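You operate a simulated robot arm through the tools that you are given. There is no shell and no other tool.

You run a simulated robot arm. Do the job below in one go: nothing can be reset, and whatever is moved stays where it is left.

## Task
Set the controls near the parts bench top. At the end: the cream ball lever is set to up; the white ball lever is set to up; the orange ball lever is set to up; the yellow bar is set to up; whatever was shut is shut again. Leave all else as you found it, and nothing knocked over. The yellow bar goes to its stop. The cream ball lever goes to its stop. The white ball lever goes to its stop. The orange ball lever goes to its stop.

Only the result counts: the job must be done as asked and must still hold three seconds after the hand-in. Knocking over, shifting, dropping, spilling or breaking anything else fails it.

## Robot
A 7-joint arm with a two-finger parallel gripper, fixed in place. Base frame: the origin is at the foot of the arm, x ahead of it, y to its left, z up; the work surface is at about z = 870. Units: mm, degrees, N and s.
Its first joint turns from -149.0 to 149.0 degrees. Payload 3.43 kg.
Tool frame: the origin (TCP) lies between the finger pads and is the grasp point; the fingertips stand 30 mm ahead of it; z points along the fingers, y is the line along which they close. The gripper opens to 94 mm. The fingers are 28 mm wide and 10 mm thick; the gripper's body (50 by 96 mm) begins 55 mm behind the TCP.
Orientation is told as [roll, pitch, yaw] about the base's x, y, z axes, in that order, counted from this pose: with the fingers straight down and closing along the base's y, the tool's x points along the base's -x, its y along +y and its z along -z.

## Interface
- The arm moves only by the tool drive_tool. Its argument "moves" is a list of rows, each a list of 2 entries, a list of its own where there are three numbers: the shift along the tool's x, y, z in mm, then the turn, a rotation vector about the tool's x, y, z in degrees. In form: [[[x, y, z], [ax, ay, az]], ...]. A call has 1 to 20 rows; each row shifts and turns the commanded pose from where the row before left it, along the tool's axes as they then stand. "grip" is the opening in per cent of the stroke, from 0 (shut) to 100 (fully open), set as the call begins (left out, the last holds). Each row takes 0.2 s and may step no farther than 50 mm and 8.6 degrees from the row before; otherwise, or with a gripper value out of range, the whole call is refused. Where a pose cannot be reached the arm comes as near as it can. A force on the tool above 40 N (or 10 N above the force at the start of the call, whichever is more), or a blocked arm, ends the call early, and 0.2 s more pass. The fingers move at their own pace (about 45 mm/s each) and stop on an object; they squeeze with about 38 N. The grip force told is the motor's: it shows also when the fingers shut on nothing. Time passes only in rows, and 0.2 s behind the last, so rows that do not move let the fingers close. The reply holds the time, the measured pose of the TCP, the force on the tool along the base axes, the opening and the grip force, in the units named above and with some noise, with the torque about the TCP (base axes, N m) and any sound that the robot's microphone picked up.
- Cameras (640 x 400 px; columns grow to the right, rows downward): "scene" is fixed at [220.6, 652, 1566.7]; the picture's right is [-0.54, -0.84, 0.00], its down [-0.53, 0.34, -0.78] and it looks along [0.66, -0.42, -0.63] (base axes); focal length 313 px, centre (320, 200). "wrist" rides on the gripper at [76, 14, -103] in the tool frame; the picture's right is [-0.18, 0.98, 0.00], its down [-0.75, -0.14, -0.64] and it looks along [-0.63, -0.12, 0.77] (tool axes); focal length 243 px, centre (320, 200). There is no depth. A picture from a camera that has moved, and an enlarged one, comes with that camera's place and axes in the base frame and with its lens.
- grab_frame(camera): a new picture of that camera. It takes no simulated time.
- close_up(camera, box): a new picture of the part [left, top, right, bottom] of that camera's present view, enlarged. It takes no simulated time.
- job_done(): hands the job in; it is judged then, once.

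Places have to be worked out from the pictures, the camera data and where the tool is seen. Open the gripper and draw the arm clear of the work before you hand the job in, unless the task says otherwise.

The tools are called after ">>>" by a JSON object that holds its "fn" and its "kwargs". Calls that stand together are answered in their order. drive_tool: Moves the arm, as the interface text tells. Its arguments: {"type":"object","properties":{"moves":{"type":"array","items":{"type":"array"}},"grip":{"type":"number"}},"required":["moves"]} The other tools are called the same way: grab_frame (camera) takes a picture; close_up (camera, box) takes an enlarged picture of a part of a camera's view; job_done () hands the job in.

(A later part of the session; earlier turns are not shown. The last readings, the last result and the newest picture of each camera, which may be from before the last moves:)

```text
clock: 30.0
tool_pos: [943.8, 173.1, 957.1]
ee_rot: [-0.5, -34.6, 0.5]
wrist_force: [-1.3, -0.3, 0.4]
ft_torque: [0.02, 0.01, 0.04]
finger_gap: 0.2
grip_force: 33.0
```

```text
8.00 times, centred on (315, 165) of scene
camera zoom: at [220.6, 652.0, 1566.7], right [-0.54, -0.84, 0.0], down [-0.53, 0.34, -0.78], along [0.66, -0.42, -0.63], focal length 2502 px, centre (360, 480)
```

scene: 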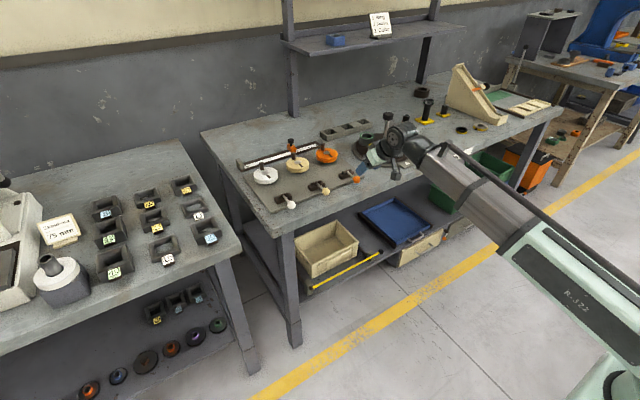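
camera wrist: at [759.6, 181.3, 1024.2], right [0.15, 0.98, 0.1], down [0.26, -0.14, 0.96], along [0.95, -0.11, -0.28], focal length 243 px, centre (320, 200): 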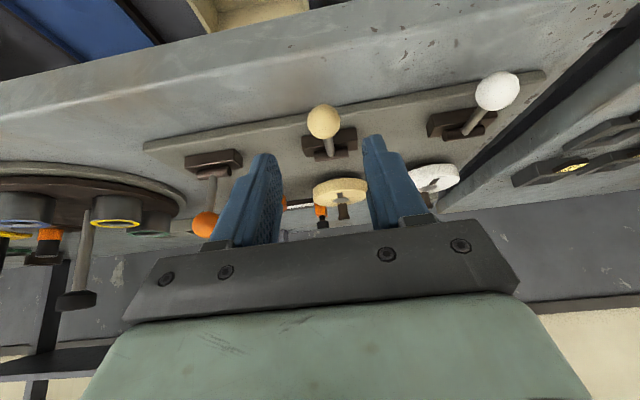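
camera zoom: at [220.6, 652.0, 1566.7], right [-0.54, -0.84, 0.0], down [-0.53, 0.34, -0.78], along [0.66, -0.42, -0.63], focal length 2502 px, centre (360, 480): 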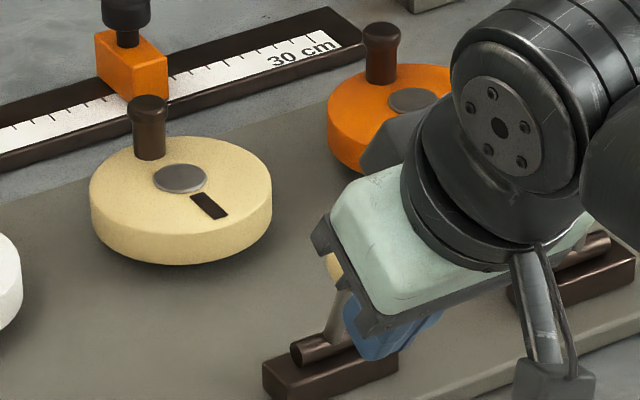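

The lever is now around 70°, hidden partly by the gripper. I'll keep pushing in small steps until the stop halts it.

>>> {"fn": "drive_tool", "kwargs": {"moves": [[[-3.3, 0, 1.2], [0, 0, 0]], [[-3.3, 0, 1.2], [0, 0, 0]], [[-3.3, 0, 1.2], [0, 0, 0]], [[-3.0, 0, 1.7], [0, 0, 0]], [[-3.0, 0, 1.7], [0, 0, 0]], [[-2.5, 0, 1.7], [0, 0, 0]], [[-2.5, 0, 1.7], [0, 0, 0]], [[-2.5, 0, 1.7], [0, 0, 0]], [[-2.5, 0, 1.7], [0, 0, 0]], [[-2.5, 0, 1.7], [0, 0, 0]]]}}

>>> {"fn": "close_up", "kwargs": {"camera": "scene", "box": [280, 140, 350, 190]}}

```text
clock: 31.5
tool_pos: [958.0, 172.2, 959.4]
ee_rot: [-0.4, -34.1, 0.3]
wrist_force: [-10.5, 1.4, 1.7]
ft_torque: [0.05, 0.15, 0.0]
finger_gap: 0.0
grip_force: 33.1
stopped in row 7: the force on the tool passed its limit at 44 N (the readings are from after the stop); the commanded pose is now the measured one
```

```text
8.00 times, centred on (315, 165) of scene
camera zoom: at [220.6, 652.0, 1566.7], right [-0.54, -0.84, 0.0], down [-0.53, 0.34, -0.78], along [0.66, -0.42, -0.63], focal length 2502 px, centre (360, 480)
```

zoom: 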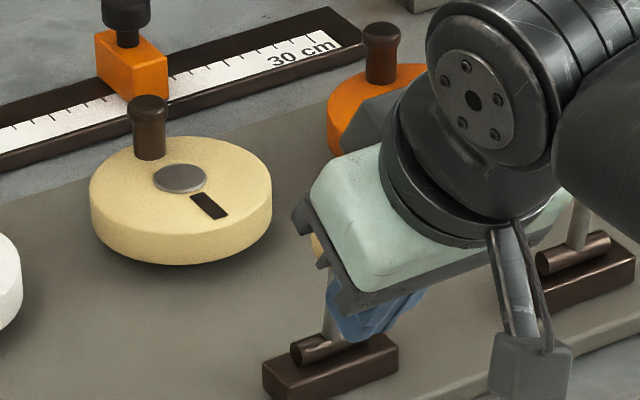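

The push stopped at 44 N with the cream rod vertical. I'll back off the same way and go to the white ball's pre-grasp, then check the result.

>>> {"fn": "drive_tool", "kwargs": {"moves": [[[8, 0, 0], [0, 0, 0]], [[8, 0, 0], [0, 0, 0]], [[0, 0, -30], [0, 0, 0]], [[0, 0, -30], [0, 0, 0]], [[0, 0, -30], [0, 0, 0]], [[9.1, 33.3, 7.5], [0, -0.9, 0]], [[9.1, 33.3, 7.5], [0, 0, 0]], [[9.1, 33.3, 7.5], [0, 0, 0]], [[9.1, 33.3, 7.5], [0, 0, 0]], [[0, 0, 0], [0, 0, 0]]], "grip": 0}}

>>> {"fn": "drive_tool", "kwargs": {"moves": [[[0, 0, 0], [0, 0, 0]], [[0, 0, 0], [0, 0, 0]], [[0, 0, 0], [0, 0, 0]]], "grip": 55}}

>>> {"fn": "grab_frame", "kwargs": {"camera": "wrist"}}

>>> {"fn": "close_up", "kwargs": {"camera": "wrist", "box": [240, 60, 400, 160]}}

>>> {"fn": "close_up", "kwargs": {"camera": "scene", "box": [260, 130, 400, 220]}}

```text
clock: 33.7
tool_pos: [883.7, 308.6, 976.5]
ee_rot: [-0.5, -34.9, 0.5]
wrist_force: [-0.4, -0.4, -0.2]
ft_torque: [0.01, -0.02, 0.04]
finger_gap: 0.0
grip_force: 33.2
```

```text
clock: 34.5
tool_pos: [882.7, 309.3, 977.9]
ee_rot: [-0.5, -35.0, 0.5]
wrist_force: [0.3, -0.6, -0.9]
ft_torque: [-0.01, -0.01, 0.03]
finger_gap: 51.7
grip_force: 0.0
```

```text
taken
camera wrist: at [761.3, 323.1, 1018.2], right [0.15, 0.98, 0.1], down [0.25, -0.13, 0.96], along [0.96, -0.12, -0.27], focal length 243 px, centre (320, 200)
```

wrist: 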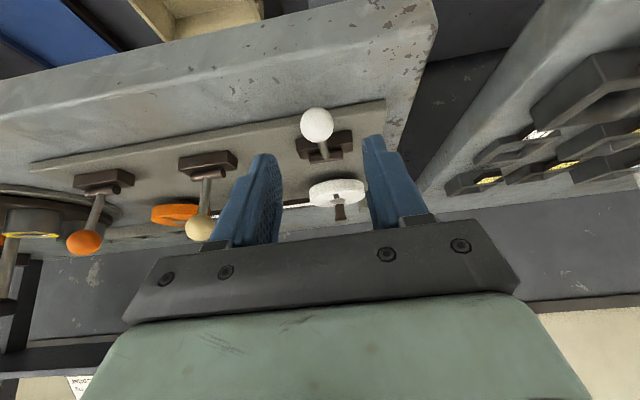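

```text
4.00 times, centred on (320, 110) of wrist
camera zoom: at [761.3, 323.1, 1018.2], right [0.15, 0.98, 0.1], down [0.25, -0.13, 0.96], along [0.96, -0.12, -0.27], focal length 970 px, centre (320, 560)
```

zoom: 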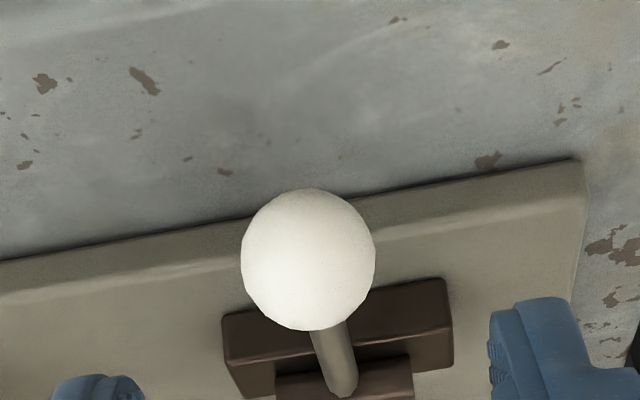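

```text
4.44 times, centred on (330, 175) of scene
camera zoom: at [220.6, 652.0, 1566.7], right [-0.54, -0.84, 0.0], down [-0.53, 0.34, -0.78], along [0.66, -0.42, -0.63], focal length 1390 px, centre (276, 311)
```

zoom: 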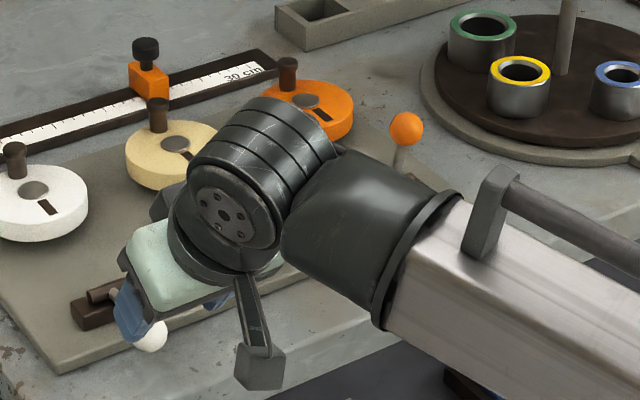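

Orange and cream are both upright and holding. The white ball is at about (937.5, 304, 905); I'll align, advance and grip.

>>> {"fn": "drive_tool", "kwargs": {"moves": [[[1.1, -2.1, 22.4], [0, 0, 0]], [[1.1, -2.1, 22.4], [0, 0, 0]], [[1.1, -2.1, 22.4], [0, 0, 0]], [[0, 0, 0], [0, 0, 0]]]}}

>>> {"fn": "drive_tool", "kwargs": {"moves": [[[0, 0, 0], [0, 0, 0]], [[0, 0, 0], [0, 0, 0]], [[0, 0, 0], [0, 0, 0]], [[0, 0, 0], [0, 0, 0]]], "grip": 0}}

>>> {"fn": "close_up", "kwargs": {"camera": "wrist", "box": [220, 60, 420, 185]}}

```text
clock: 35.5
tool_pos: [918.2, 301.6, 920.8]
ee_rot: [-0.6, -35.0, 0.5]
wrist_force: [-0.3, -0.2, -0.1]
ft_torque: [-0.02, 0.03, 0.0]
finger_gap: 51.8
grip_force: 0.0
```

```text
clock: 36.5
tool_pos: [918.7, 305.3, 921.6]
ee_rot: [-0.3, -35.0, 0.5]
wrist_force: [0.2, 27.3, -0.1]
ft_torque: [0.34, 0.03, 0.49]
finger_gap: 26.9
grip_force: 45.6
```

```text
3.20 times, centred on (320, 122) of wrist
camera zoom: at [796.9, 319.1, 961.8], right [0.15, 0.98, 0.1], down [0.25, -0.14, 0.96], along [0.96, -0.11, -0.27], focal length 776 px, centre (320, 448)
```

zoom: 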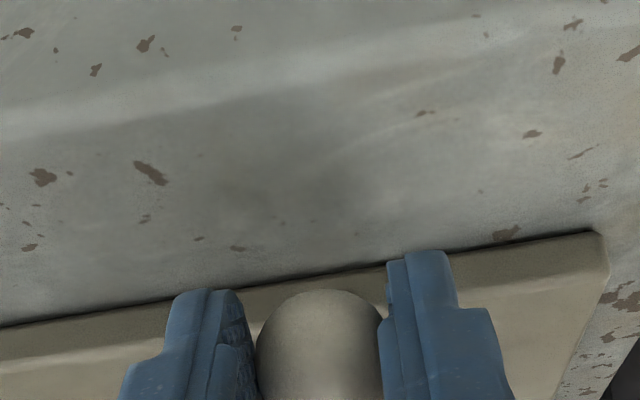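

White is gripped but pulled 3-4 mm sideways, so I'll shift +y while starting the arc.

>>> {"fn": "drive_tool", "kwargs": {"moves": [[[0, 1.5, 0], [0, 0, 0]], [[0, 1.5, 0], [0, 0, 0]], [[-3.3, 0, -4.0], [0, 0, 0]], [[-3.4, 0, -4.0], [0, 0, 0]], [[-4.0, 0, -3.4], [0, 0, 0]], [[-4.0, 0, -3.4], [0, 0, 0]], [[-4.5, 0, -2.6], [0, 0, 0]], [[-4.5, 0, -2.6], [0, 0, 0]], [[-4.9, 0, -1.8], [0, 0, 0]]]}}

>>> {"fn": "close_up", "kwargs": {"camera": "wrist", "box": [220, 60, 420, 185]}}

>>> {"fn": "close_up", "kwargs": {"camera": "scene", "box": [260, 150, 330, 200]}}

```text
clock: 38.5
tool_pos: [929.8, 303.7, 954.7]
ee_rot: [0.3, -34.8, 0.2]
wrist_force: [-3.3, 7.7, 1.1]
ft_torque: [0.17, 0.03, 0.11]
finger_gap: 26.5
grip_force: 44.8
stopped in row 9: the force on the tool passed its limit at 40 N (the readings are from after the stop); the commanded pose is now the measured one
```

```text
3.20 times, centred on (320, 122) of wrist
camera zoom: at [807.8, 318.6, 995.8], right [0.15, 0.98, 0.11], down [0.25, -0.14, 0.96], along [0.96, -0.11, -0.27], focal length 776 px, centre (320, 448)
```

zoom: 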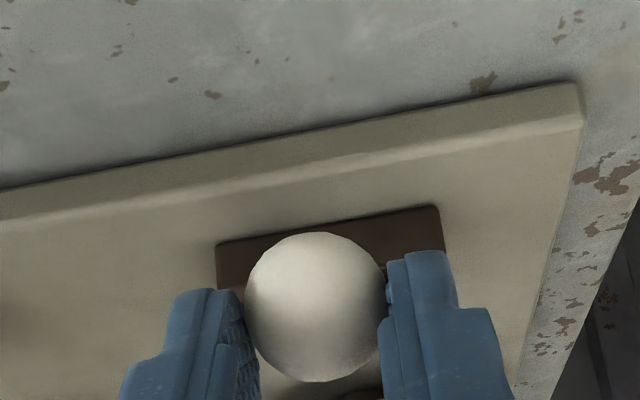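

```text
8.00 times, centred on (295, 175) of scene
camera zoom: at [220.6, 652.0, 1566.7], right [-0.54, -0.84, 0.0], down [-0.53, 0.34, -0.78], along [0.66, -0.42, -0.63], focal length 2502 px, centre (520, 400)
```

zoom: 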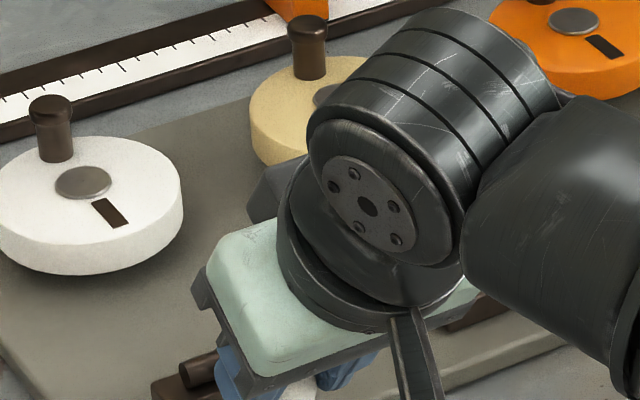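

White is at the same stage as the cream lever was. I'll repeat the drop-in-front and close.

>>> {"fn": "drive_tool", "kwargs": {"moves": [[[0, 0, 0], [0, 0, 0]], [[0, 0, 0], [0, 0, 0]], [[14, 0, -1], [0, 0, 0]], [[14, 0, -1], [0, 0, 0]], [[16, 0, 0], [0, 0, 0]], [[0, 0, 0], [0, 0, 0]]], "grip": 55}}

>>> {"fn": "drive_tool", "kwargs": {"moves": [[[0, 0, 0], [0, 0, 0]], [[0, 0, 0], [0, 0, 0]], [[0, 0, 0], [0, 0, 0]], [[0, 0, 0], [0, 0, 0]]], "grip": 0}}

>>> {"fn": "close_up", "kwargs": {"camera": "scene", "box": [260, 160, 330, 210]}}

>>> {"fn": "close_up", "kwargs": {"camera": "wrist", "box": [220, 60, 420, 185]}}

```text
clock: 39.9
tool_pos: [890.7, 303.6, 931.5]
ee_rot: [0.2, -34.7, 0.2]
wrist_force: [-0.4, -0.6, -0.2]
ft_torque: [0.0, 0.01, 0.0]
finger_gap: 51.8
grip_force: 0.1
```

```text
clock: 40.9
tool_pos: [891.4, 303.4, 928.8]
ee_rot: [0.2, -34.8, 0.2]
wrist_force: [0.5, 0.5, -0.1]
ft_torque: [-0.01, 0.03, -0.01]
finger_gap: 0.0
grip_force: 31.8
```

```text
8.00 times, centred on (295, 185) of scene
camera zoom: at [220.6, 652.0, 1566.7], right [-0.54, -0.84, 0.0], down [-0.53, 0.34, -0.78], along [0.66, -0.42, -0.63], focal length 2502 px, centre (520, 320)
```

zoom: 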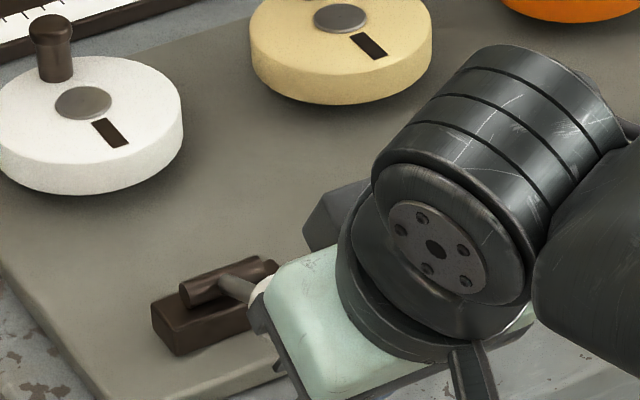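

```text
3.20 times, centred on (320, 122) of wrist
camera zoom: at [769.8, 317.1, 971.0], right [0.15, 0.98, 0.11], down [0.25, -0.14, 0.96], along [0.96, -0.11, -0.27], focal length 776 px, centre (320, 448)
```

zoom: 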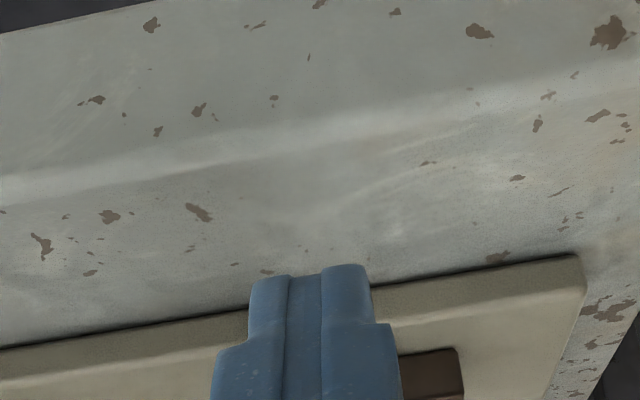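

Geometry matches the cream case (slightly lower). I'll go 9 mm deeper and then push up along the arc.

>>> {"fn": "drive_tool", "kwargs": {"moves": [[[0, 0.6, 9], [0, 0, 0]], [[-6, 0, 0], [0, 0, 0]], [[-6, 0, 0], [0, 0, 0]], [[-6, 0, 0], [0, 0, 0]], [[-4.9, 0, -1.8], [0, 0, 0]], [[-4.9, 0, -1.8], [0, 0, 0]], [[-5.1, 0, -0.9], [0, 0, 0]], [[-5.1, 0, -0.9], [0, 0, 0]], [[-5.2, 0, 0], [0, 0, 0]], [[-5.2, 0, 0], [0, 0, 0]], [[-5.1, 0, 0.9], [0, 0, 0]], [[-5.1, 0, 0.9], [0, 0, 0]]]}}

>>> {"fn": "close_up", "kwargs": {"camera": "scene", "box": [260, 150, 330, 200]}}

>>> {"fn": "close_up", "kwargs": {"camera": "wrist", "box": [220, 60, 420, 185]}}

```text
clock: 43.5
tool_pos: [945.1, 303.9, 959.2]
ee_rot: [0.2, -34.6, 0.2]
wrist_force: [0.4, 0.1, 0.2]
ft_torque: [-0.02, 0.01, 0.02]
finger_gap: 0.3
grip_force: 33.0
```

```text
8.00 times, centred on (295, 175) of scene
camera zoom: at [220.6, 652.0, 1566.7], right [-0.54, -0.84, 0.0], down [-0.53, 0.34, -0.78], along [0.66, -0.42, -0.63], focal length 2502 px, centre (520, 400)
```

zoom: 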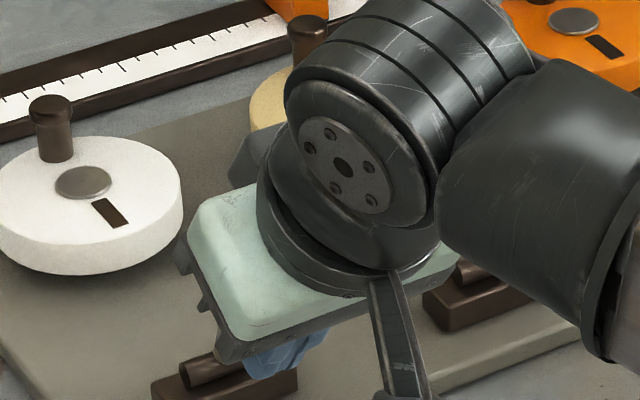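

```text
3.20 times, centred on (320, 122) of wrist
camera zoom: at [823.4, 317.9, 1001.6], right [0.15, 0.98, 0.11], down [0.25, -0.14, 0.96], along [0.96, -0.11, -0.27], focal length 776 px, centre (320, 448)
```

zoom: 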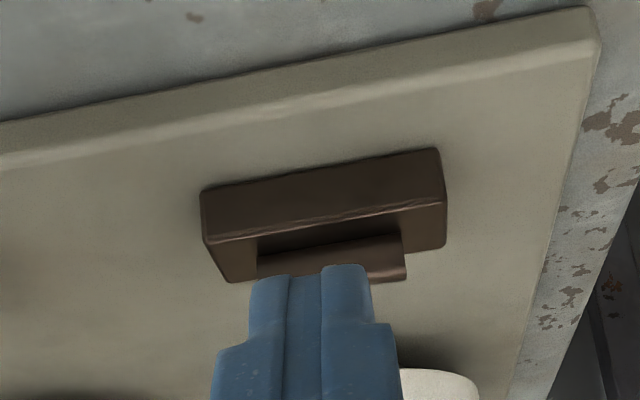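

The white lever is hidden behind the gripper, but the readings match the cream case. I'll keep pushing until the stop halts it.

>>> {"fn": "drive_tool", "kwargs": {"moves": [[[-3.3, 0, 1.2], [0, 0, 0]], [[-3.3, 0, 1.2], [0, 0, 0]], [[-3.3, 0, 1.2], [0, 0, 0]], [[-3.0, 0, 1.7], [0, 0, 0]], [[-3.0, 0, 1.7], [0, 0, 0]], [[-2.5, 0, 1.7], [0, 0, 0]], [[-2.5, 0, 1.7], [0, 0, 0]], [[-2.5, 0, 1.7], [0, 0, 0]], [[-2.5, 0, 1.7], [0, 0, 0]], [[-2.5, 0, 1.7], [0, 0, 0]]]}}

>>> {"fn": "close_up", "kwargs": {"camera": "scene", "box": [260, 150, 330, 200]}}

```text
clock: 45.0
tool_pos: [958.8, 303.3, 960.7]
ee_rot: [0.2, -34.0, 0.2]
wrist_force: [-6.2, 1.6, -3.4]
ft_torque: [-0.07, 0.07, -0.04]
finger_gap: 0.1
grip_force: 32.9
stopped in row 7: the force on the tool passed its limit at 44 N (the readings are from after the stop); the commanded pose is now the measured one
```

```text
8.00 times, centred on (295, 175) of scene
camera zoom: at [220.6, 652.0, 1566.7], right [-0.54, -0.84, 0.0], down [-0.53, 0.34, -0.78], along [0.66, -0.42, -0.63], focal length 2502 px, centre (520, 400)
```

zoom: 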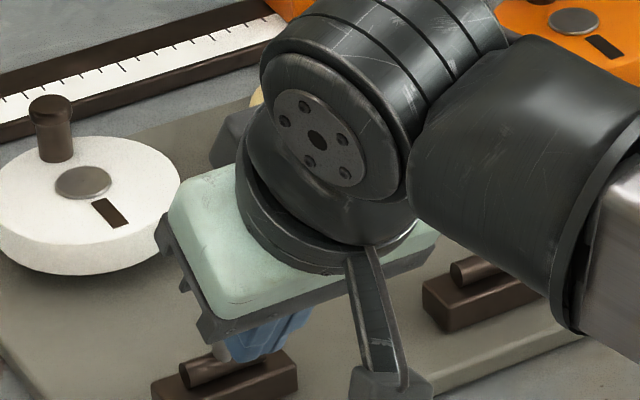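

White stopped at 44 N as well. I'll back off and retreat toward the robot to view all three levers, and then plan the bar.

>>> {"fn": "drive_tool", "kwargs": {"moves": [[[8, 0, 0], [0, 0, 0]], [[8, 0, 0], [0, 0, 0]], [[0, 0, -30], [0, 0, 0]], [[0, 0, -30], [0, 0, 0]], [[0, 0, -30], [0, 0, 0]], [[21.1, -25.5, -26], [0, 0, 0]], [[21.1, -25.5, -26], [0, 0, 0]], [[21.1, -25.5, -26], [0, 0, 0]], [[21.1, -25.5, -26], [0, 0, 0]], [[21.1, -25.5, -26], [0, 0, 0]], [[21.1, -25.5, -26], [0, 0, 0]], [[0, 0, 0], [0, 0, 0]]]}}

>>> {"fn": "grab_frame", "kwargs": {"camera": "wrist"}}

>>> {"fn": "close_up", "kwargs": {"camera": "scene", "box": [240, 120, 400, 220]}}

>>> {"fn": "grab_frame", "kwargs": {"camera": "scene"}}

```text
clock: 47.6
tool_pos: [702.1, 151.0, 1085.4]
ee_rot: [0.2, -34.1, 0.2]
wrist_force: [0.3, 0.1, -0.4]
ft_torque: [0.0, 0.0, 0.01]
finger_gap: 0.2
grip_force: 33.3
```

```text
taken
camera wrist: at [580.2, 164.3, 1128.2], right [0.15, 0.98, 0.11], down [0.27, -0.14, 0.95], along [0.95, -0.11, -0.28], focal length 243 px, centre (320, 200)
```

wrist: 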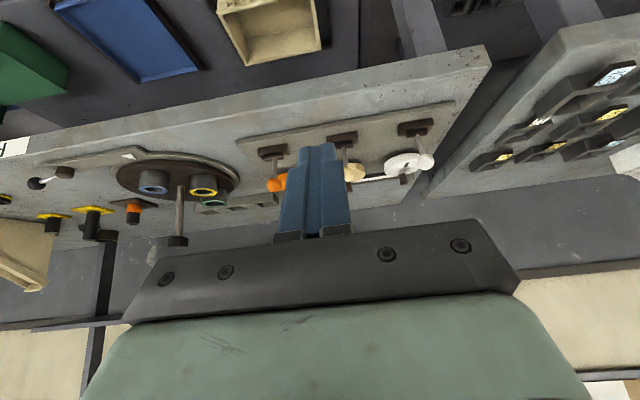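

```text
4.00 times, centred on (320, 170) of scene
camera zoom: at [220.6, 652.0, 1566.7], right [-0.54, -0.84, 0.0], down [-0.53, 0.34, -0.78], along [0.66, -0.42, -0.63], focal length 1251 px, centre (320, 320)
```

zoom: 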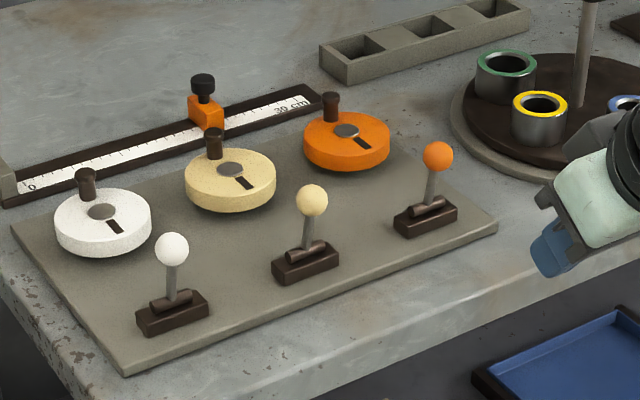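

```text
taken
```

scene: 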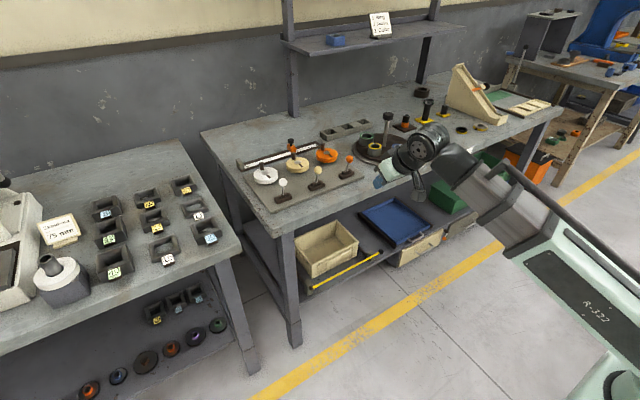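

All three ball levers now stand at the same upright angle against their stops. Next is the bar: I'll bring the arm down in front of the bench and look under it.

>>> {"fn": "drive_tool", "kwargs": {"moves": [[[25.2, -21.4, 28.2], [0, 0, 0]], [[25.2, -21.4, 28.2], [0, 0, 0]], [[25.2, -21.4, 28.2], [0, 0, 0]], [[25.2, -21.4, 28.2], [0, 0, 0]], [[25.2, -21.4, 28.2], [0, 0, 0]], [[25.2, -21.4, 28.2], [0, 0, 0]], [[25.2, -21.4, 28.2], [0, 0, 0]], [[25.2, -21.4, 28.2], [0, 0, 0]], [[0, 0, 0], [0, 0, 0]]]}}

>>> {"fn": "grab_frame", "kwargs": {"camera": "wrist"}}

>>> {"fn": "grab_frame", "kwargs": {"camera": "scene"}}

>>> {"fn": "close_up", "kwargs": {"camera": "scene", "box": [260, 140, 360, 210]}}

```text
clock: 49.6
tool_pos: [667.5, -21.8, 783.7]
ee_rot: [0.2, -34.0, 0.3]
wrist_force: [0.6, -0.3, -0.1]
ft_torque: [-0.02, 0.03, -0.02]
finger_gap: 0.3
grip_force: 32.8
out of reach, approached as far as the arm can: row 8
```

```text
taken
camera wrist: at [546.3, -8.0, 825.3], right [0.15, 0.98, 0.11], down [0.27, -0.14, 0.95], along [0.95, -0.11, -0.28], focal length 243 px, centre (320, 200)
```

wrist: 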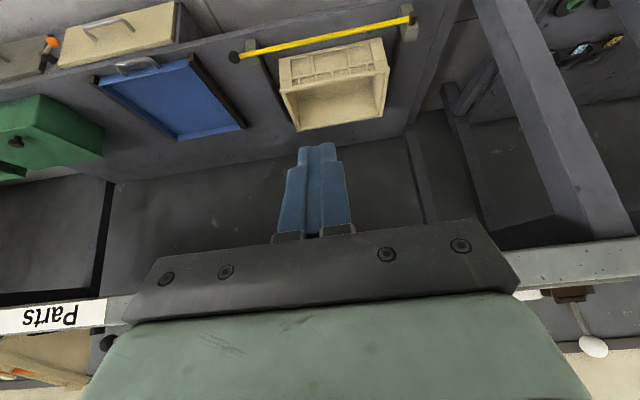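

```text
taken
```

scene: 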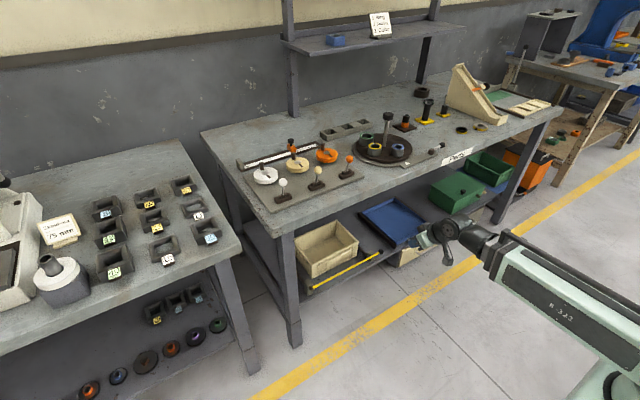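

```text
5.71 times, centred on (310, 175) of scene
camera zoom: at [220.6, 652.0, 1566.7], right [-0.54, -0.84, 0.0], down [-0.53, 0.34, -0.78], along [0.66, -0.42, -0.63], focal length 1788 px, centre (377, 343)
```

zoom: 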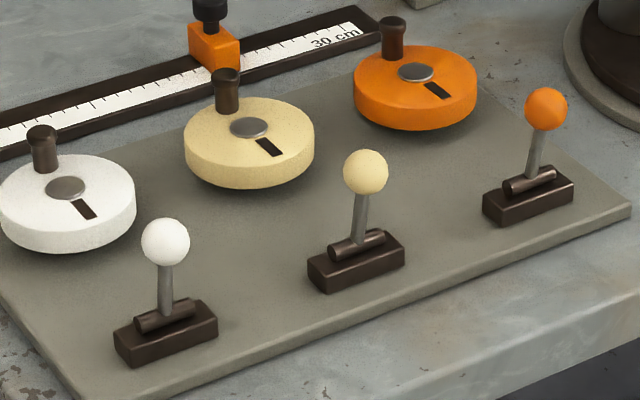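

From here the wrist camera sees the bar clearly. I'll enlarge it to fix its geometry.

>>> {"fn": "close_up", "kwargs": {"camera": "wrist", "box": [350, 0, 430, 50]}}

>>> {"fn": "close_up", "kwargs": {"camera": "wrist", "box": [220, 30, 300, 80]}}

>>> {"fn": "close_up", "kwargs": {"camera": "wrist", "box": [220, 0, 460, 150]}}

```text
8.00 times, centred on (390, 25) of wrist
camera zoom: at [546.3, -8.0, 825.3], right [0.15, 0.98, 0.11], down [0.27, -0.14, 0.95], along [0.95, -0.11, -0.28], focal length 1941 px, centre (-240, 1600)
```

zoom: 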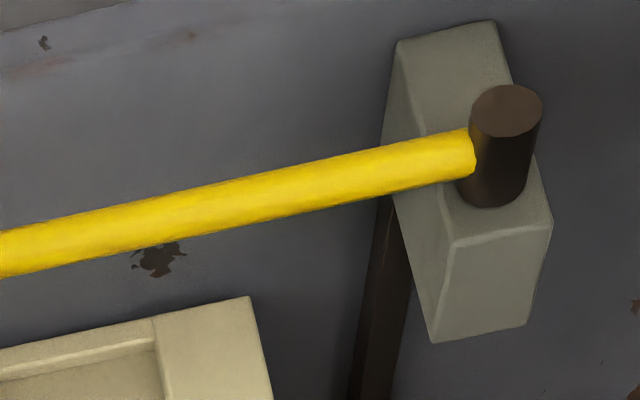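

```text
8.00 times, centred on (260, 55) of wrist
camera zoom: at [546.3, -8.0, 825.3], right [0.15, 0.98, 0.11], down [0.27, -0.14, 0.95], along [0.95, -0.11, -0.28], focal length 1941 px, centre (800, 1360)
```

zoom: 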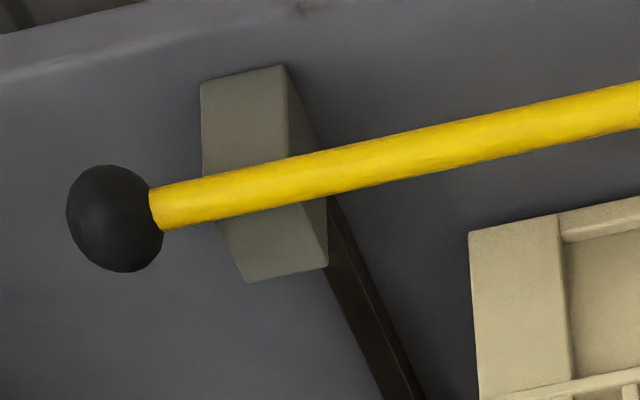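

```text
2.67 times, centred on (340, 75) of wrist
camera zoom: at [546.3, -8.0, 825.3], right [0.15, 0.98, 0.11], down [0.27, -0.14, 0.95], along [0.95, -0.11, -0.28], focal length 647 px, centre (267, 533)
```

zoom: 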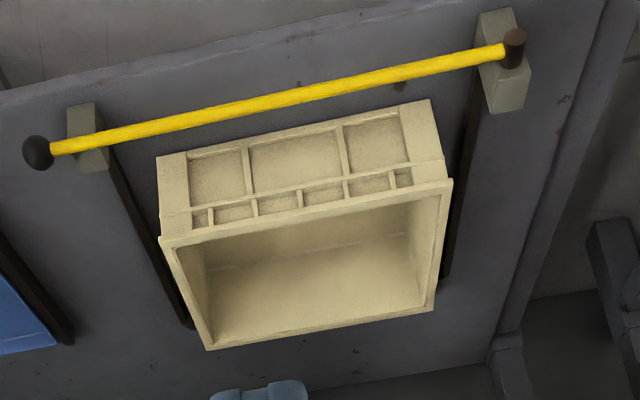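

The bar is at x≈1000, z≈288, with its pivot at y≈200 and knob at y≈-235. The shelf is at z≈226 with its front edge at x≈980, so the closed fingers fit underneath. I'll go lower and tilt to about 60° in stages.

>>> {"fn": "drive_tool", "kwargs": {"moves": [[[-4.7, 3, 43.6], [0, 0, 0]], [[-4.7, 3, 43.6], [0, 0, 0]], [[-4.7, 3, 43.6], [0, 0, 0]], [[-4.7, 3, 43.6], [0, 0, 0]], [[0, 0, 0], [0, -6.5, 0]], [[0, 0, 0], [0, -6.5, 0]], [[0, 0, 0], [0, -6.5, 0]], [[0, 0, 0], [0, -6.5, 0]], [[0, 0, 0], [0, 0, 0]]]}}

>>> {"fn": "grab_frame", "kwargs": {"camera": "scene"}}

>>> {"fn": "grab_frame", "kwargs": {"camera": "wrist"}}

```text
clock: 51.6
tool_pos: [780.8, -8.1, 648.6]
ee_rot: [0.4, -60.2, -0.2]
wrist_force: [0.5, -0.3, 0.1]
ft_torque: [0.02, 0.0, 0.01]
finger_gap: 0.0
grip_force: 32.9
```

```text
taken
```

scene: 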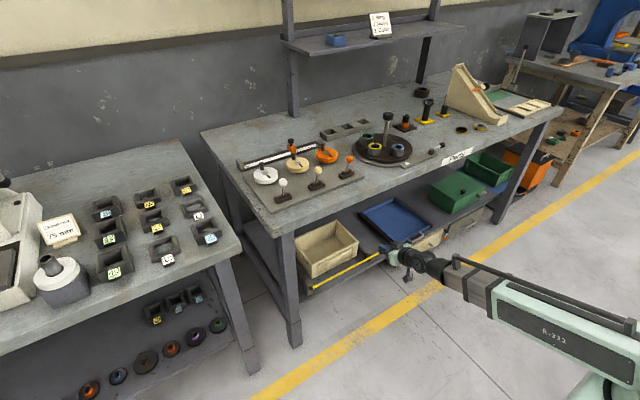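

```text
taken
camera wrist: at [654.0, 6.3, 634.7], right [0.09, 0.98, 0.16], down [-0.18, -0.15, 0.97], along [0.98, -0.11, 0.17], focal length 243 px, centre (320, 200)
```

wrist: 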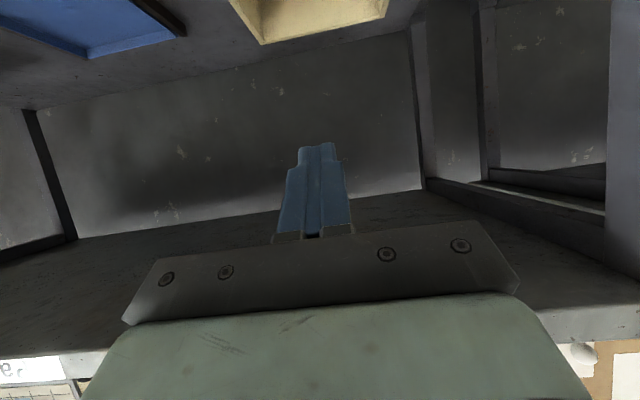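

Still reachable. I'll continue down to about (915, 0, 330) in front of the bar.

>>> {"fn": "drive_tool", "kwargs": {"moves": [[[26.3, 1, 34.4], [0, 0, 0]], [[26.3, 1, 34.4], [0, 0, 0]], [[26.3, 1, 34.4], [0, 0, 0]], [[26.3, 1, 34.4], [0, 0, 0]], [[26.3, 1, 34.4], [0, 0, 0]], [[26.3, 1, 34.4], [0, 0, 0]], [[26.3, 1, 34.4], [0, 0, 0]], [[26.3, 1, 34.4], [0, 0, 0]], [[0, 0, 0], [0, 0, 0]]]}}

>>> {"fn": "grab_frame", "kwargs": {"camera": "scene"}}

>>> {"fn": "grab_frame", "kwargs": {"camera": "wrist"}}

>>> {"fn": "close_up", "kwargs": {"camera": "scene", "box": [300, 220, 420, 300]}}

```text
clock: 53.6
tool_pos: [906.4, -18.1, 346.7]
ee_rot: [1.0, -59.9, -0.1]
wrist_force: [0.0, -0.2, -0.5]
ft_torque: [0.0, -0.01, -0.01]
finger_gap: 0.0
grip_force: 32.5
out of reach, approached as far as the arm can: row 3, 5, 7, 8
```

```text
taken
```

scene: 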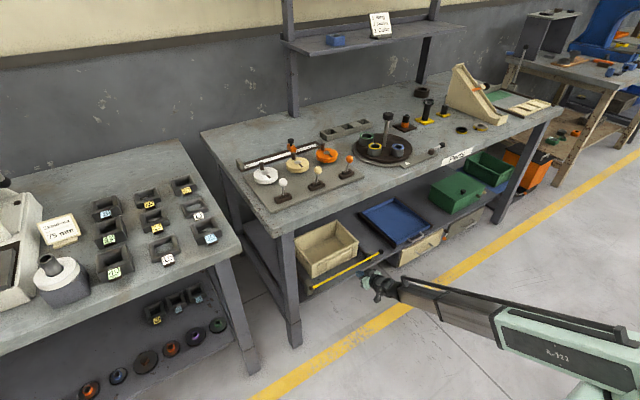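

```text
taken
camera wrist: at [780.3, -4.9, 333.6], right [0.08, 0.98, 0.17], down [-0.18, -0.15, 0.97], along [0.98, -0.11, 0.16], focal length 243 px, centre (320, 200)
```

wrist: 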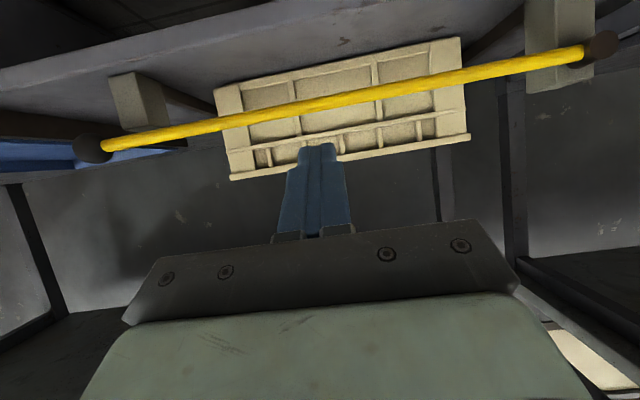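

```text
5.00 times, centred on (360, 260) of scene
camera zoom: at [220.6, 652.0, 1566.7], right [-0.54, -0.84, 0.0], down [-0.53, 0.34, -0.78], along [0.66, -0.42, -0.63], focal length 1564 px, centre (120, -100)
```

zoom: 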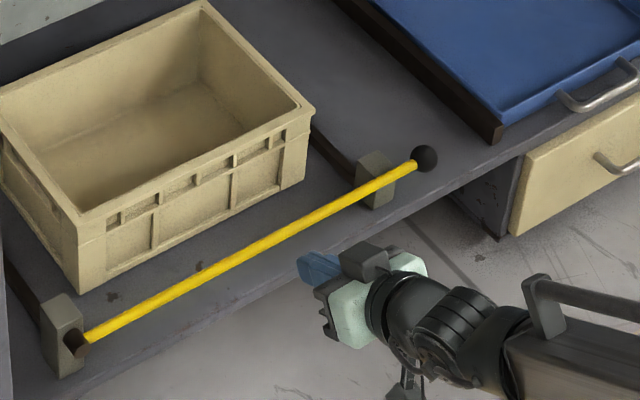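

The arm is near some limit here: it is at (906, -18, 347) rather than (915, 0, 330). I'll wait one row and nudge along the fingers to see how it responds.

>>> {"fn": "drive_tool", "kwargs": {"moves": [[[0, 0, 0], [0, 0, 0]], [[0, 0, 0], [0, 0, 0]]]}}

>>> {"fn": "drive_tool", "kwargs": {"moves": [[[0, 0, 20], [0, 0, 0]], [[0, 0, 0], [0, 0, 0]]]}}

>>> {"fn": "drive_tool", "kwargs": {"moves": [[[0, 15, 0], [0, 0, 0]], [[0, 0, 0], [0, 0, 0]]]}}

```text
clock: 54.2
tool_pos: [906.9, -18.0, 347.1]
ee_rot: [1.0, -60.0, 0.1]
wrist_force: [0.4, -0.7, -0.4]
ft_torque: [0.02, 0.01, -0.01]
finger_gap: 0.0
grip_force: 33.1
```

```text
clock: 54.8
tool_pos: [925.2, -19.7, 338.0]
ee_rot: [0.9, -59.9, 0.1]
wrist_force: [0.8, 0.4, -0.1]
ft_torque: [0.04, 0.04, 0.01]
finger_gap: 0.1
grip_force: 32.8
```

```text
clock: 55.4
tool_pos: [921.4, -10.4, 332.7]
ee_rot: [2.5, -57.7, -0.2]
wrist_force: [0.3, -0.4, -0.2]
ft_torque: [0.0, -0.01, -0.06]
finger_gap: 0.0
grip_force: 32.6
out of reach, approached as far as the arm can: row 1
```

Motion along the fingers works but +y is limited here. I'll return to y≈-20, where pushing at ~220 mm from the pivot is fine, and check the pose.

>>> {"fn": "drive_tool", "kwargs": {"moves": [[[0, -15, 0], [0, 0, 0]], [[0, 0, 0], [0, 0, 0]]]}}

>>> {"fn": "close_up", "kwargs": {"camera": "scene", "box": [340, 220, 640, 400]}}

```text
clock: 56.0
tool_pos: [923.5, -19.3, 339.9]
ee_rot: [0.9, -60.0, 0.0]
wrist_force: [-0.3, 0.0, -0.2]
ft_torque: [0.03, 0.03, 0.0]
finger_gap: 0.0
grip_force: 33.2
```

```text
2.13 times, centred on (490, 310) of scene
camera zoom: at [220.6, 652.0, 1566.7], right [-0.54, -0.84, 0.0], down [-0.53, 0.34, -0.78], along [0.66, -0.42, -0.63], focal length 667 px, centre (-43, -35)
```

zoom: 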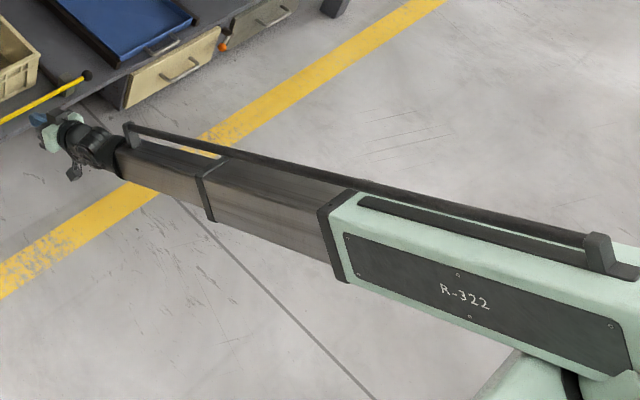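

The arm has a telescoping beam; at y≈-20 it follows well. Rechecking, the bar is at x≈999, z≈286, so I'll drop below its line and slide the closed fingers under it.

>>> {"fn": "drive_tool", "kwargs": {"moves": [[[18.3, 0, 0], [0, 0, 0]], [[18.4, 0, 0], [0, 0, 0]], [[0, 0, 20], [0, 0, 0]], [[0, 0, 0], [0, 0, 0]]]}}

>>> {"fn": "grab_frame", "kwargs": {"camera": "wrist"}}

>>> {"fn": "close_up", "kwargs": {"camera": "scene", "box": [300, 220, 420, 300]}}

```text
clock: 57.0
tool_pos: [924.6, -26.3, 300.3]
ee_rot: [1.0, -59.9, 0.0]
wrist_force: [-0.2, 0.0, 0.4]
ft_torque: [0.0, -0.04, 0.01]
finger_gap: 0.0
grip_force: 32.6
out of reach, approached as far as the arm can: row 2
```

```text
taken
camera wrist: at [796.5, -13.2, 285.8], right [0.08, 0.98, 0.17], down [-0.18, -0.15, 0.97], along [0.98, -0.11, 0.16], focal length 243 px, centre (320, 200)
```

wrist: 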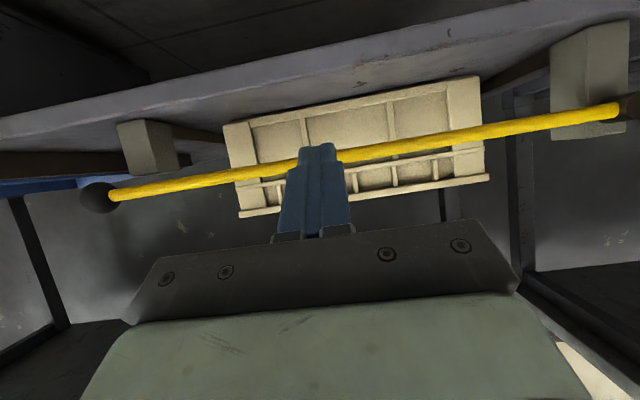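

```text
5.00 times, centred on (360, 260) of scene
camera zoom: at [220.6, 652.0, 1566.7], right [-0.54, -0.84, 0.0], down [-0.53, 0.34, -0.78], along [0.66, -0.42, -0.63], focal length 1564 px, centre (120, -100)
```

zoom: 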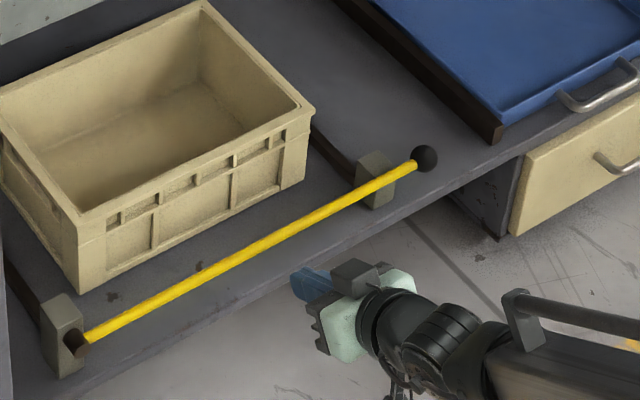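

A downward-pitch limit is near, but the current finger line already passes about 5 mm under the bar. I'll advance straight along the fingers in small steps.

>>> {"fn": "drive_tool", "kwargs": {"moves": [[[0, 0, 15], [0, 0, 0]], [[0, 0, 15], [0, 0, 0]], [[0, 0, 15], [0, 0, 0]], [[0, 0, 12], [0, 0, 0]], [[0, 0, 0], [0, 0, 0]]]}}

>>> {"fn": "grab_frame", "kwargs": {"camera": "wrist"}}

>>> {"fn": "close_up", "kwargs": {"camera": "scene", "box": [300, 220, 420, 300]}}

```text
clock: 58.2
tool_pos: [973.1, -26.1, 270.5]
ee_rot: [0.9, -60.0, 0.0]
wrist_force: [0.0, 0.0, 0.2]
ft_torque: [0.01, -0.03, 0.0]
finger_gap: 0.1
grip_force: 32.8
```

```text
taken
camera wrist: at [846.7, -12.6, 256.3], right [0.08, 0.98, 0.17], down [-0.18, -0.15, 0.97], along [0.98, -0.11, 0.16], focal length 243 px, centre (320, 200)
```

wrist: 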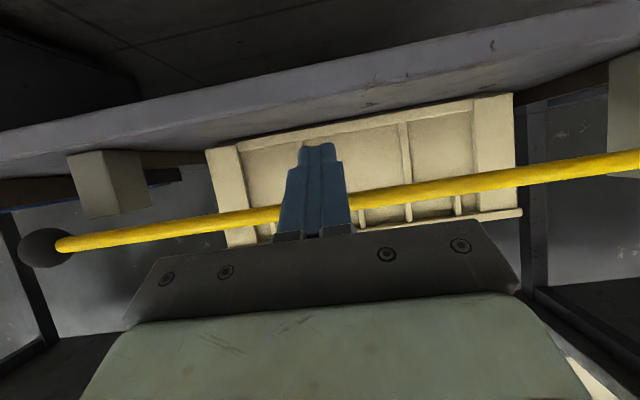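

```text
5.00 times, centred on (360, 260) of scene
camera zoom: at [220.6, 652.0, 1566.7], right [-0.54, -0.84, 0.0], down [-0.53, 0.34, -0.78], along [0.66, -0.42, -0.63], focal length 1564 px, centre (120, -100)
```

zoom: 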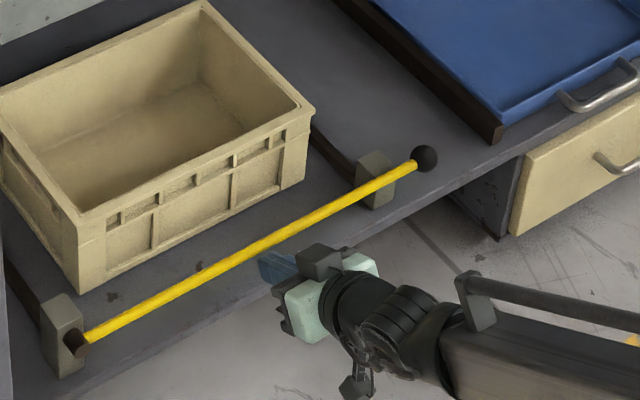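

The fingertips sit under the bar with no contact yet. I'll lift straight up in small steps.

>>> {"fn": "drive_tool", "kwargs": {"moves": [[[-8.7, 0, -5], [0, 0, 0]], [[-8.7, 0, -5], [0, 0, 0]], [[-8.7, 0, -5], [0, 0, 0]], [[-8.7, 0, -5], [0, 0, 0]], [[-8.7, 0, -5], [0, 0, 0]], [[0, 0, 0], [0, 0, 0]]]}}

>>> {"fn": "grab_frame", "kwargs": {"camera": "wrist"}}

>>> {"fn": "close_up", "kwargs": {"camera": "scene", "box": [300, 220, 420, 300]}}

```text
clock: 59.6
tool_pos: [973.4, -25.8, 322.3]
ee_rot: [0.5, -60.1, 0.0]
wrist_force: [0.5, 0.7, -0.8]
ft_torque: [0.0, 0.02, 0.02]
finger_gap: 0.0
grip_force: 32.9
```

```text
taken
camera wrist: at [846.3, -11.1, 307.1], right [0.09, 0.98, 0.16], down [-0.18, -0.15, 0.97], along [0.98, -0.11, 0.16], focal length 243 px, centre (320, 200)
```

wrist: 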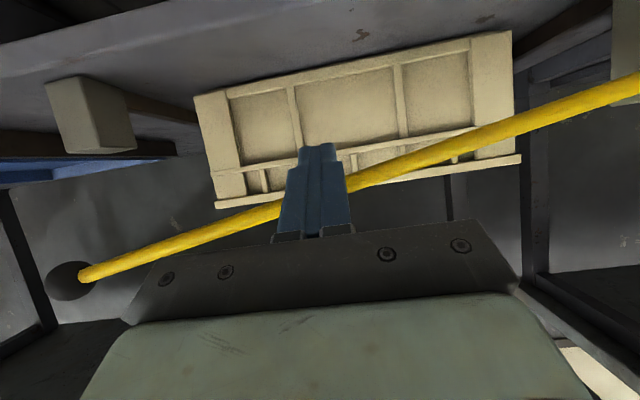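

```text
5.00 times, centred on (360, 260) of scene
camera zoom: at [220.6, 652.0, 1566.7], right [-0.54, -0.84, 0.0], down [-0.53, 0.34, -0.78], along [0.66, -0.42, -0.63], focal length 1564 px, centre (120, -100)
```

zoom: 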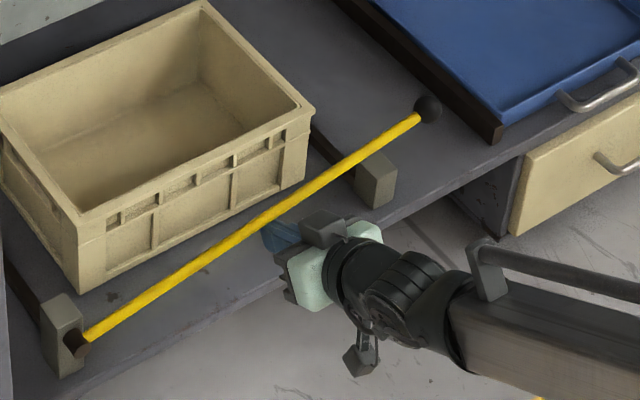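

The bar rises with the fingers under it. I'll continue up along the arc, adding +y progressively.

>>> {"fn": "drive_tool", "kwargs": {"moves": [[[-17.3, 4, -10], [0, 0, 0]], [[-16.5, 6, -9.5], [0, 0, 0]], [[-16.5, 7, -9.5], [0, 0, 0]], [[-15.6, 9, -9], [0, 0, 0]], [[-15.6, 10, -9], [0, 0, 0]], [[0, 0, 0], [0, 0, 0]]]}}

>>> {"fn": "grab_frame", "kwargs": {"camera": "wrist"}}

>>> {"fn": "close_up", "kwargs": {"camera": "scene", "box": [280, 200, 420, 300]}}

```text
clock: 61.0
tool_pos: [970.7, -5.5, 414.6]
ee_rot: [0.4, -60.1, 0.0]
wrist_force: [-1.3, -0.4, -0.3]
ft_torque: [0.01, 0.01, 0.02]
finger_gap: 0.0
grip_force: 32.7
out of reach, approached as far as the arm can: row 5
```

```text
taken
camera wrist: at [844.4, 8.1, 399.8], right [0.09, 0.98, 0.16], down [-0.18, -0.15, 0.97], along [0.98, -0.11, 0.16], focal length 243 px, centre (320, 200)
```

wrist: 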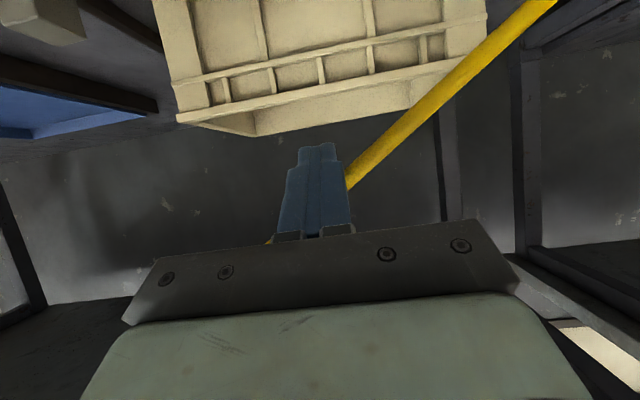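

```text
4.00 times, centred on (350, 250) of scene
camera zoom: at [220.6, 652.0, 1566.7], right [-0.54, -0.84, 0.0], down [-0.53, 0.34, -0.78], along [0.66, -0.42, -0.63], focal length 1251 px, centre (200, 0)
```

zoom: 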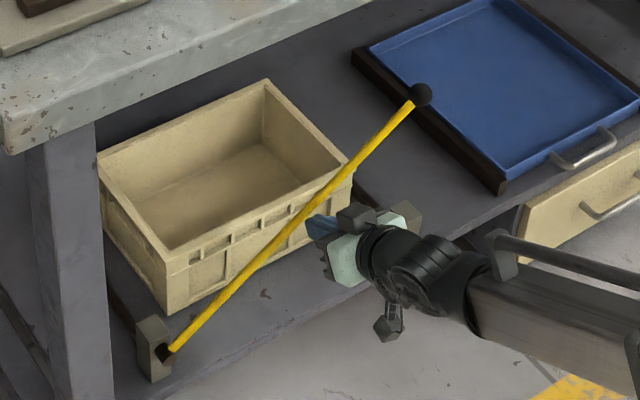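

The bar is at about 35°, but +y is limited because the wrist is nearly straight along the beam. The bar stays put on its own, so I'll reduce the tilt to about 40° to bend the wrist and then test +y.

>>> {"fn": "drive_tool", "kwargs": {"moves": [[[0, -3, 0], [0, 6.7, 0]], [[0, 0, 0], [0, 6.7, 0]], [[0, 0, 0], [0, 6.7, 0]], [[0, 0, 0], [0, 0, 0]]]}}

>>> {"fn": "grab_frame", "kwargs": {"camera": "wrist"}}

>>> {"fn": "close_up", "kwargs": {"camera": "scene", "box": [280, 200, 420, 300]}}

```text
clock: 62.0
tool_pos: [973.7, 1.2, 416.6]
ee_rot: [2.9, -58.5, 0.1]
wrist_force: [-1.6, -2.4, -0.4]
ft_torque: [0.0, 0.01, -0.03]
finger_gap: 0.0
grip_force: 33.3
out of reach, approached as far as the arm can: row 1, 2, 3
```

```text
taken
camera wrist: at [845.5, 10.5, 405.9], right [0.05, 0.98, 0.18], down [-0.15, -0.17, 0.97], along [0.99, -0.08, 0.14], focal length 243 px, centre (320, 200)
```

wrist: 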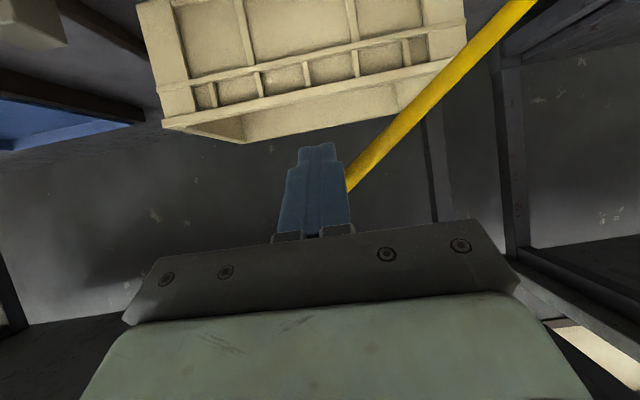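

```text
4.00 times, centred on (350, 250) of scene
camera zoom: at [220.6, 652.0, 1566.7], right [-0.54, -0.84, 0.0], down [-0.53, 0.34, -0.78], along [0.66, -0.42, -0.63], focal length 1251 px, centre (200, 0)
```

zoom: 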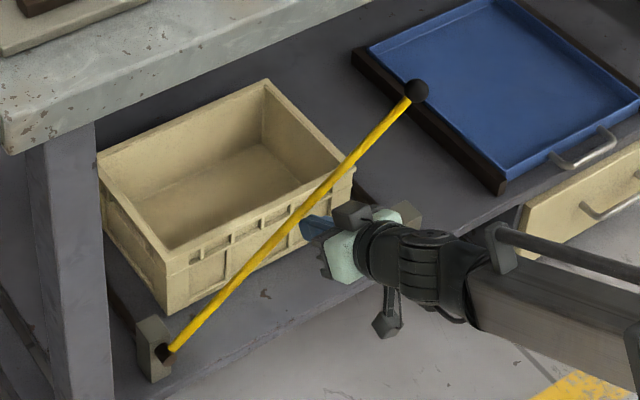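

The tilt change only partly happened (-58.5°), so the wrist seems stuck near its singularity. I'll repeat in smaller steps with pauses to see if it makes progress.

>>> {"fn": "drive_tool", "kwargs": {"moves": [[[0, 0, 0], [0, 2, 0]], [[0, 0, 0], [0, 0, 0]], [[0, 0, 0], [0, 2, 0]], [[0, 0, 0], [0, 0, 0]], [[0, 0, 0], [0, 2, 0]], [[0, 0, 0], [0, 0, 0]]]}}

>>> {"fn": "drive_tool", "kwargs": {"moves": [[[0, -10, 0], [0, 0, 0]], [[0, -10, 0], [0, 0, 0]], [[0, 0, 0], [0, 0, 0]]]}}

```text
clock: 63.4
tool_pos: [975.3, 8.5, 418.7]
ee_rot: [4.5, -55.0, 0.4]
wrist_force: [0.2, 0.3, 0.2]
ft_torque: [0.02, -0.01, -0.01]
finger_gap: 0.3
grip_force: 32.5
out of reach, approached as far as the arm can: row 1, 3
```

```text
clock: 64.2
tool_pos: [977.0, -11.7, 419.9]
ee_rot: [4.5, -55.0, 0.4]
wrist_force: [-0.8, -0.2, -0.2]
ft_torque: [0.0, 0.0, -0.02]
finger_gap: 0.0
grip_force: 32.5
```

Progress is made when the tool is allowed to roll, so a roll joint is at its limit. With closed fingers, roll about the finger axis is free, so I'll roll about +tool z, clear of the bar, to unwind it.

>>> {"fn": "drive_tool", "kwargs": {"moves": [[[0, -8, 0], [0, 0, 0]], [[0, 0, 0], [0, 0, 6]], [[0, 0, 0], [0, 0, 6]], [[0, 0, 0], [0, 0, 6]], [[0, 0, 0], [0, 0, 6]], [[0, 0, 0], [0, 0, 6]], [[0, 0, 0], [0, 0, 0]]]}}

>>> {"fn": "grab_frame", "kwargs": {"camera": "wrist"}}

>>> {"fn": "close_up", "kwargs": {"camera": "scene", "box": [280, 200, 420, 300]}}

```text
clock: 65.8
tool_pos: [977.7, -20.2, 418.2]
ee_rot: [38.1, -43.3, -43.0]
wrist_force: [0.1, 0.2, 0.5]
ft_torque: [0.03, -0.01, 0.03]
finger_gap: 0.1
grip_force: 33.1
```

```text
taken
camera wrist: at [856.8, 21.2, 431.9], right [0.32, 0.76, 0.57], down [-0.15, -0.55, 0.82], along [0.94, -0.35, -0.06], focal length 243 px, centre (320, 200)
```

wrist: 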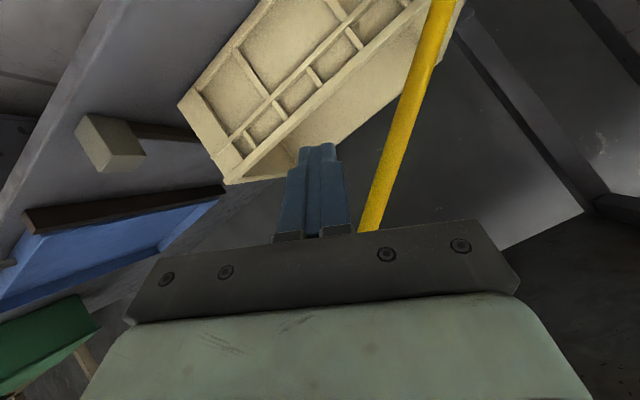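

```text
4.00 times, centred on (350, 250) of scene
camera zoom: at [220.6, 652.0, 1566.7], right [-0.54, -0.84, 0.0], down [-0.53, 0.34, -0.78], along [0.66, -0.42, -0.63], focal length 1251 px, centre (200, 0)
```

zoom: 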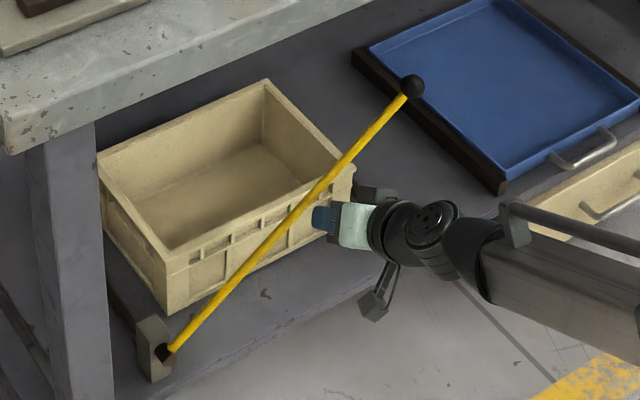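

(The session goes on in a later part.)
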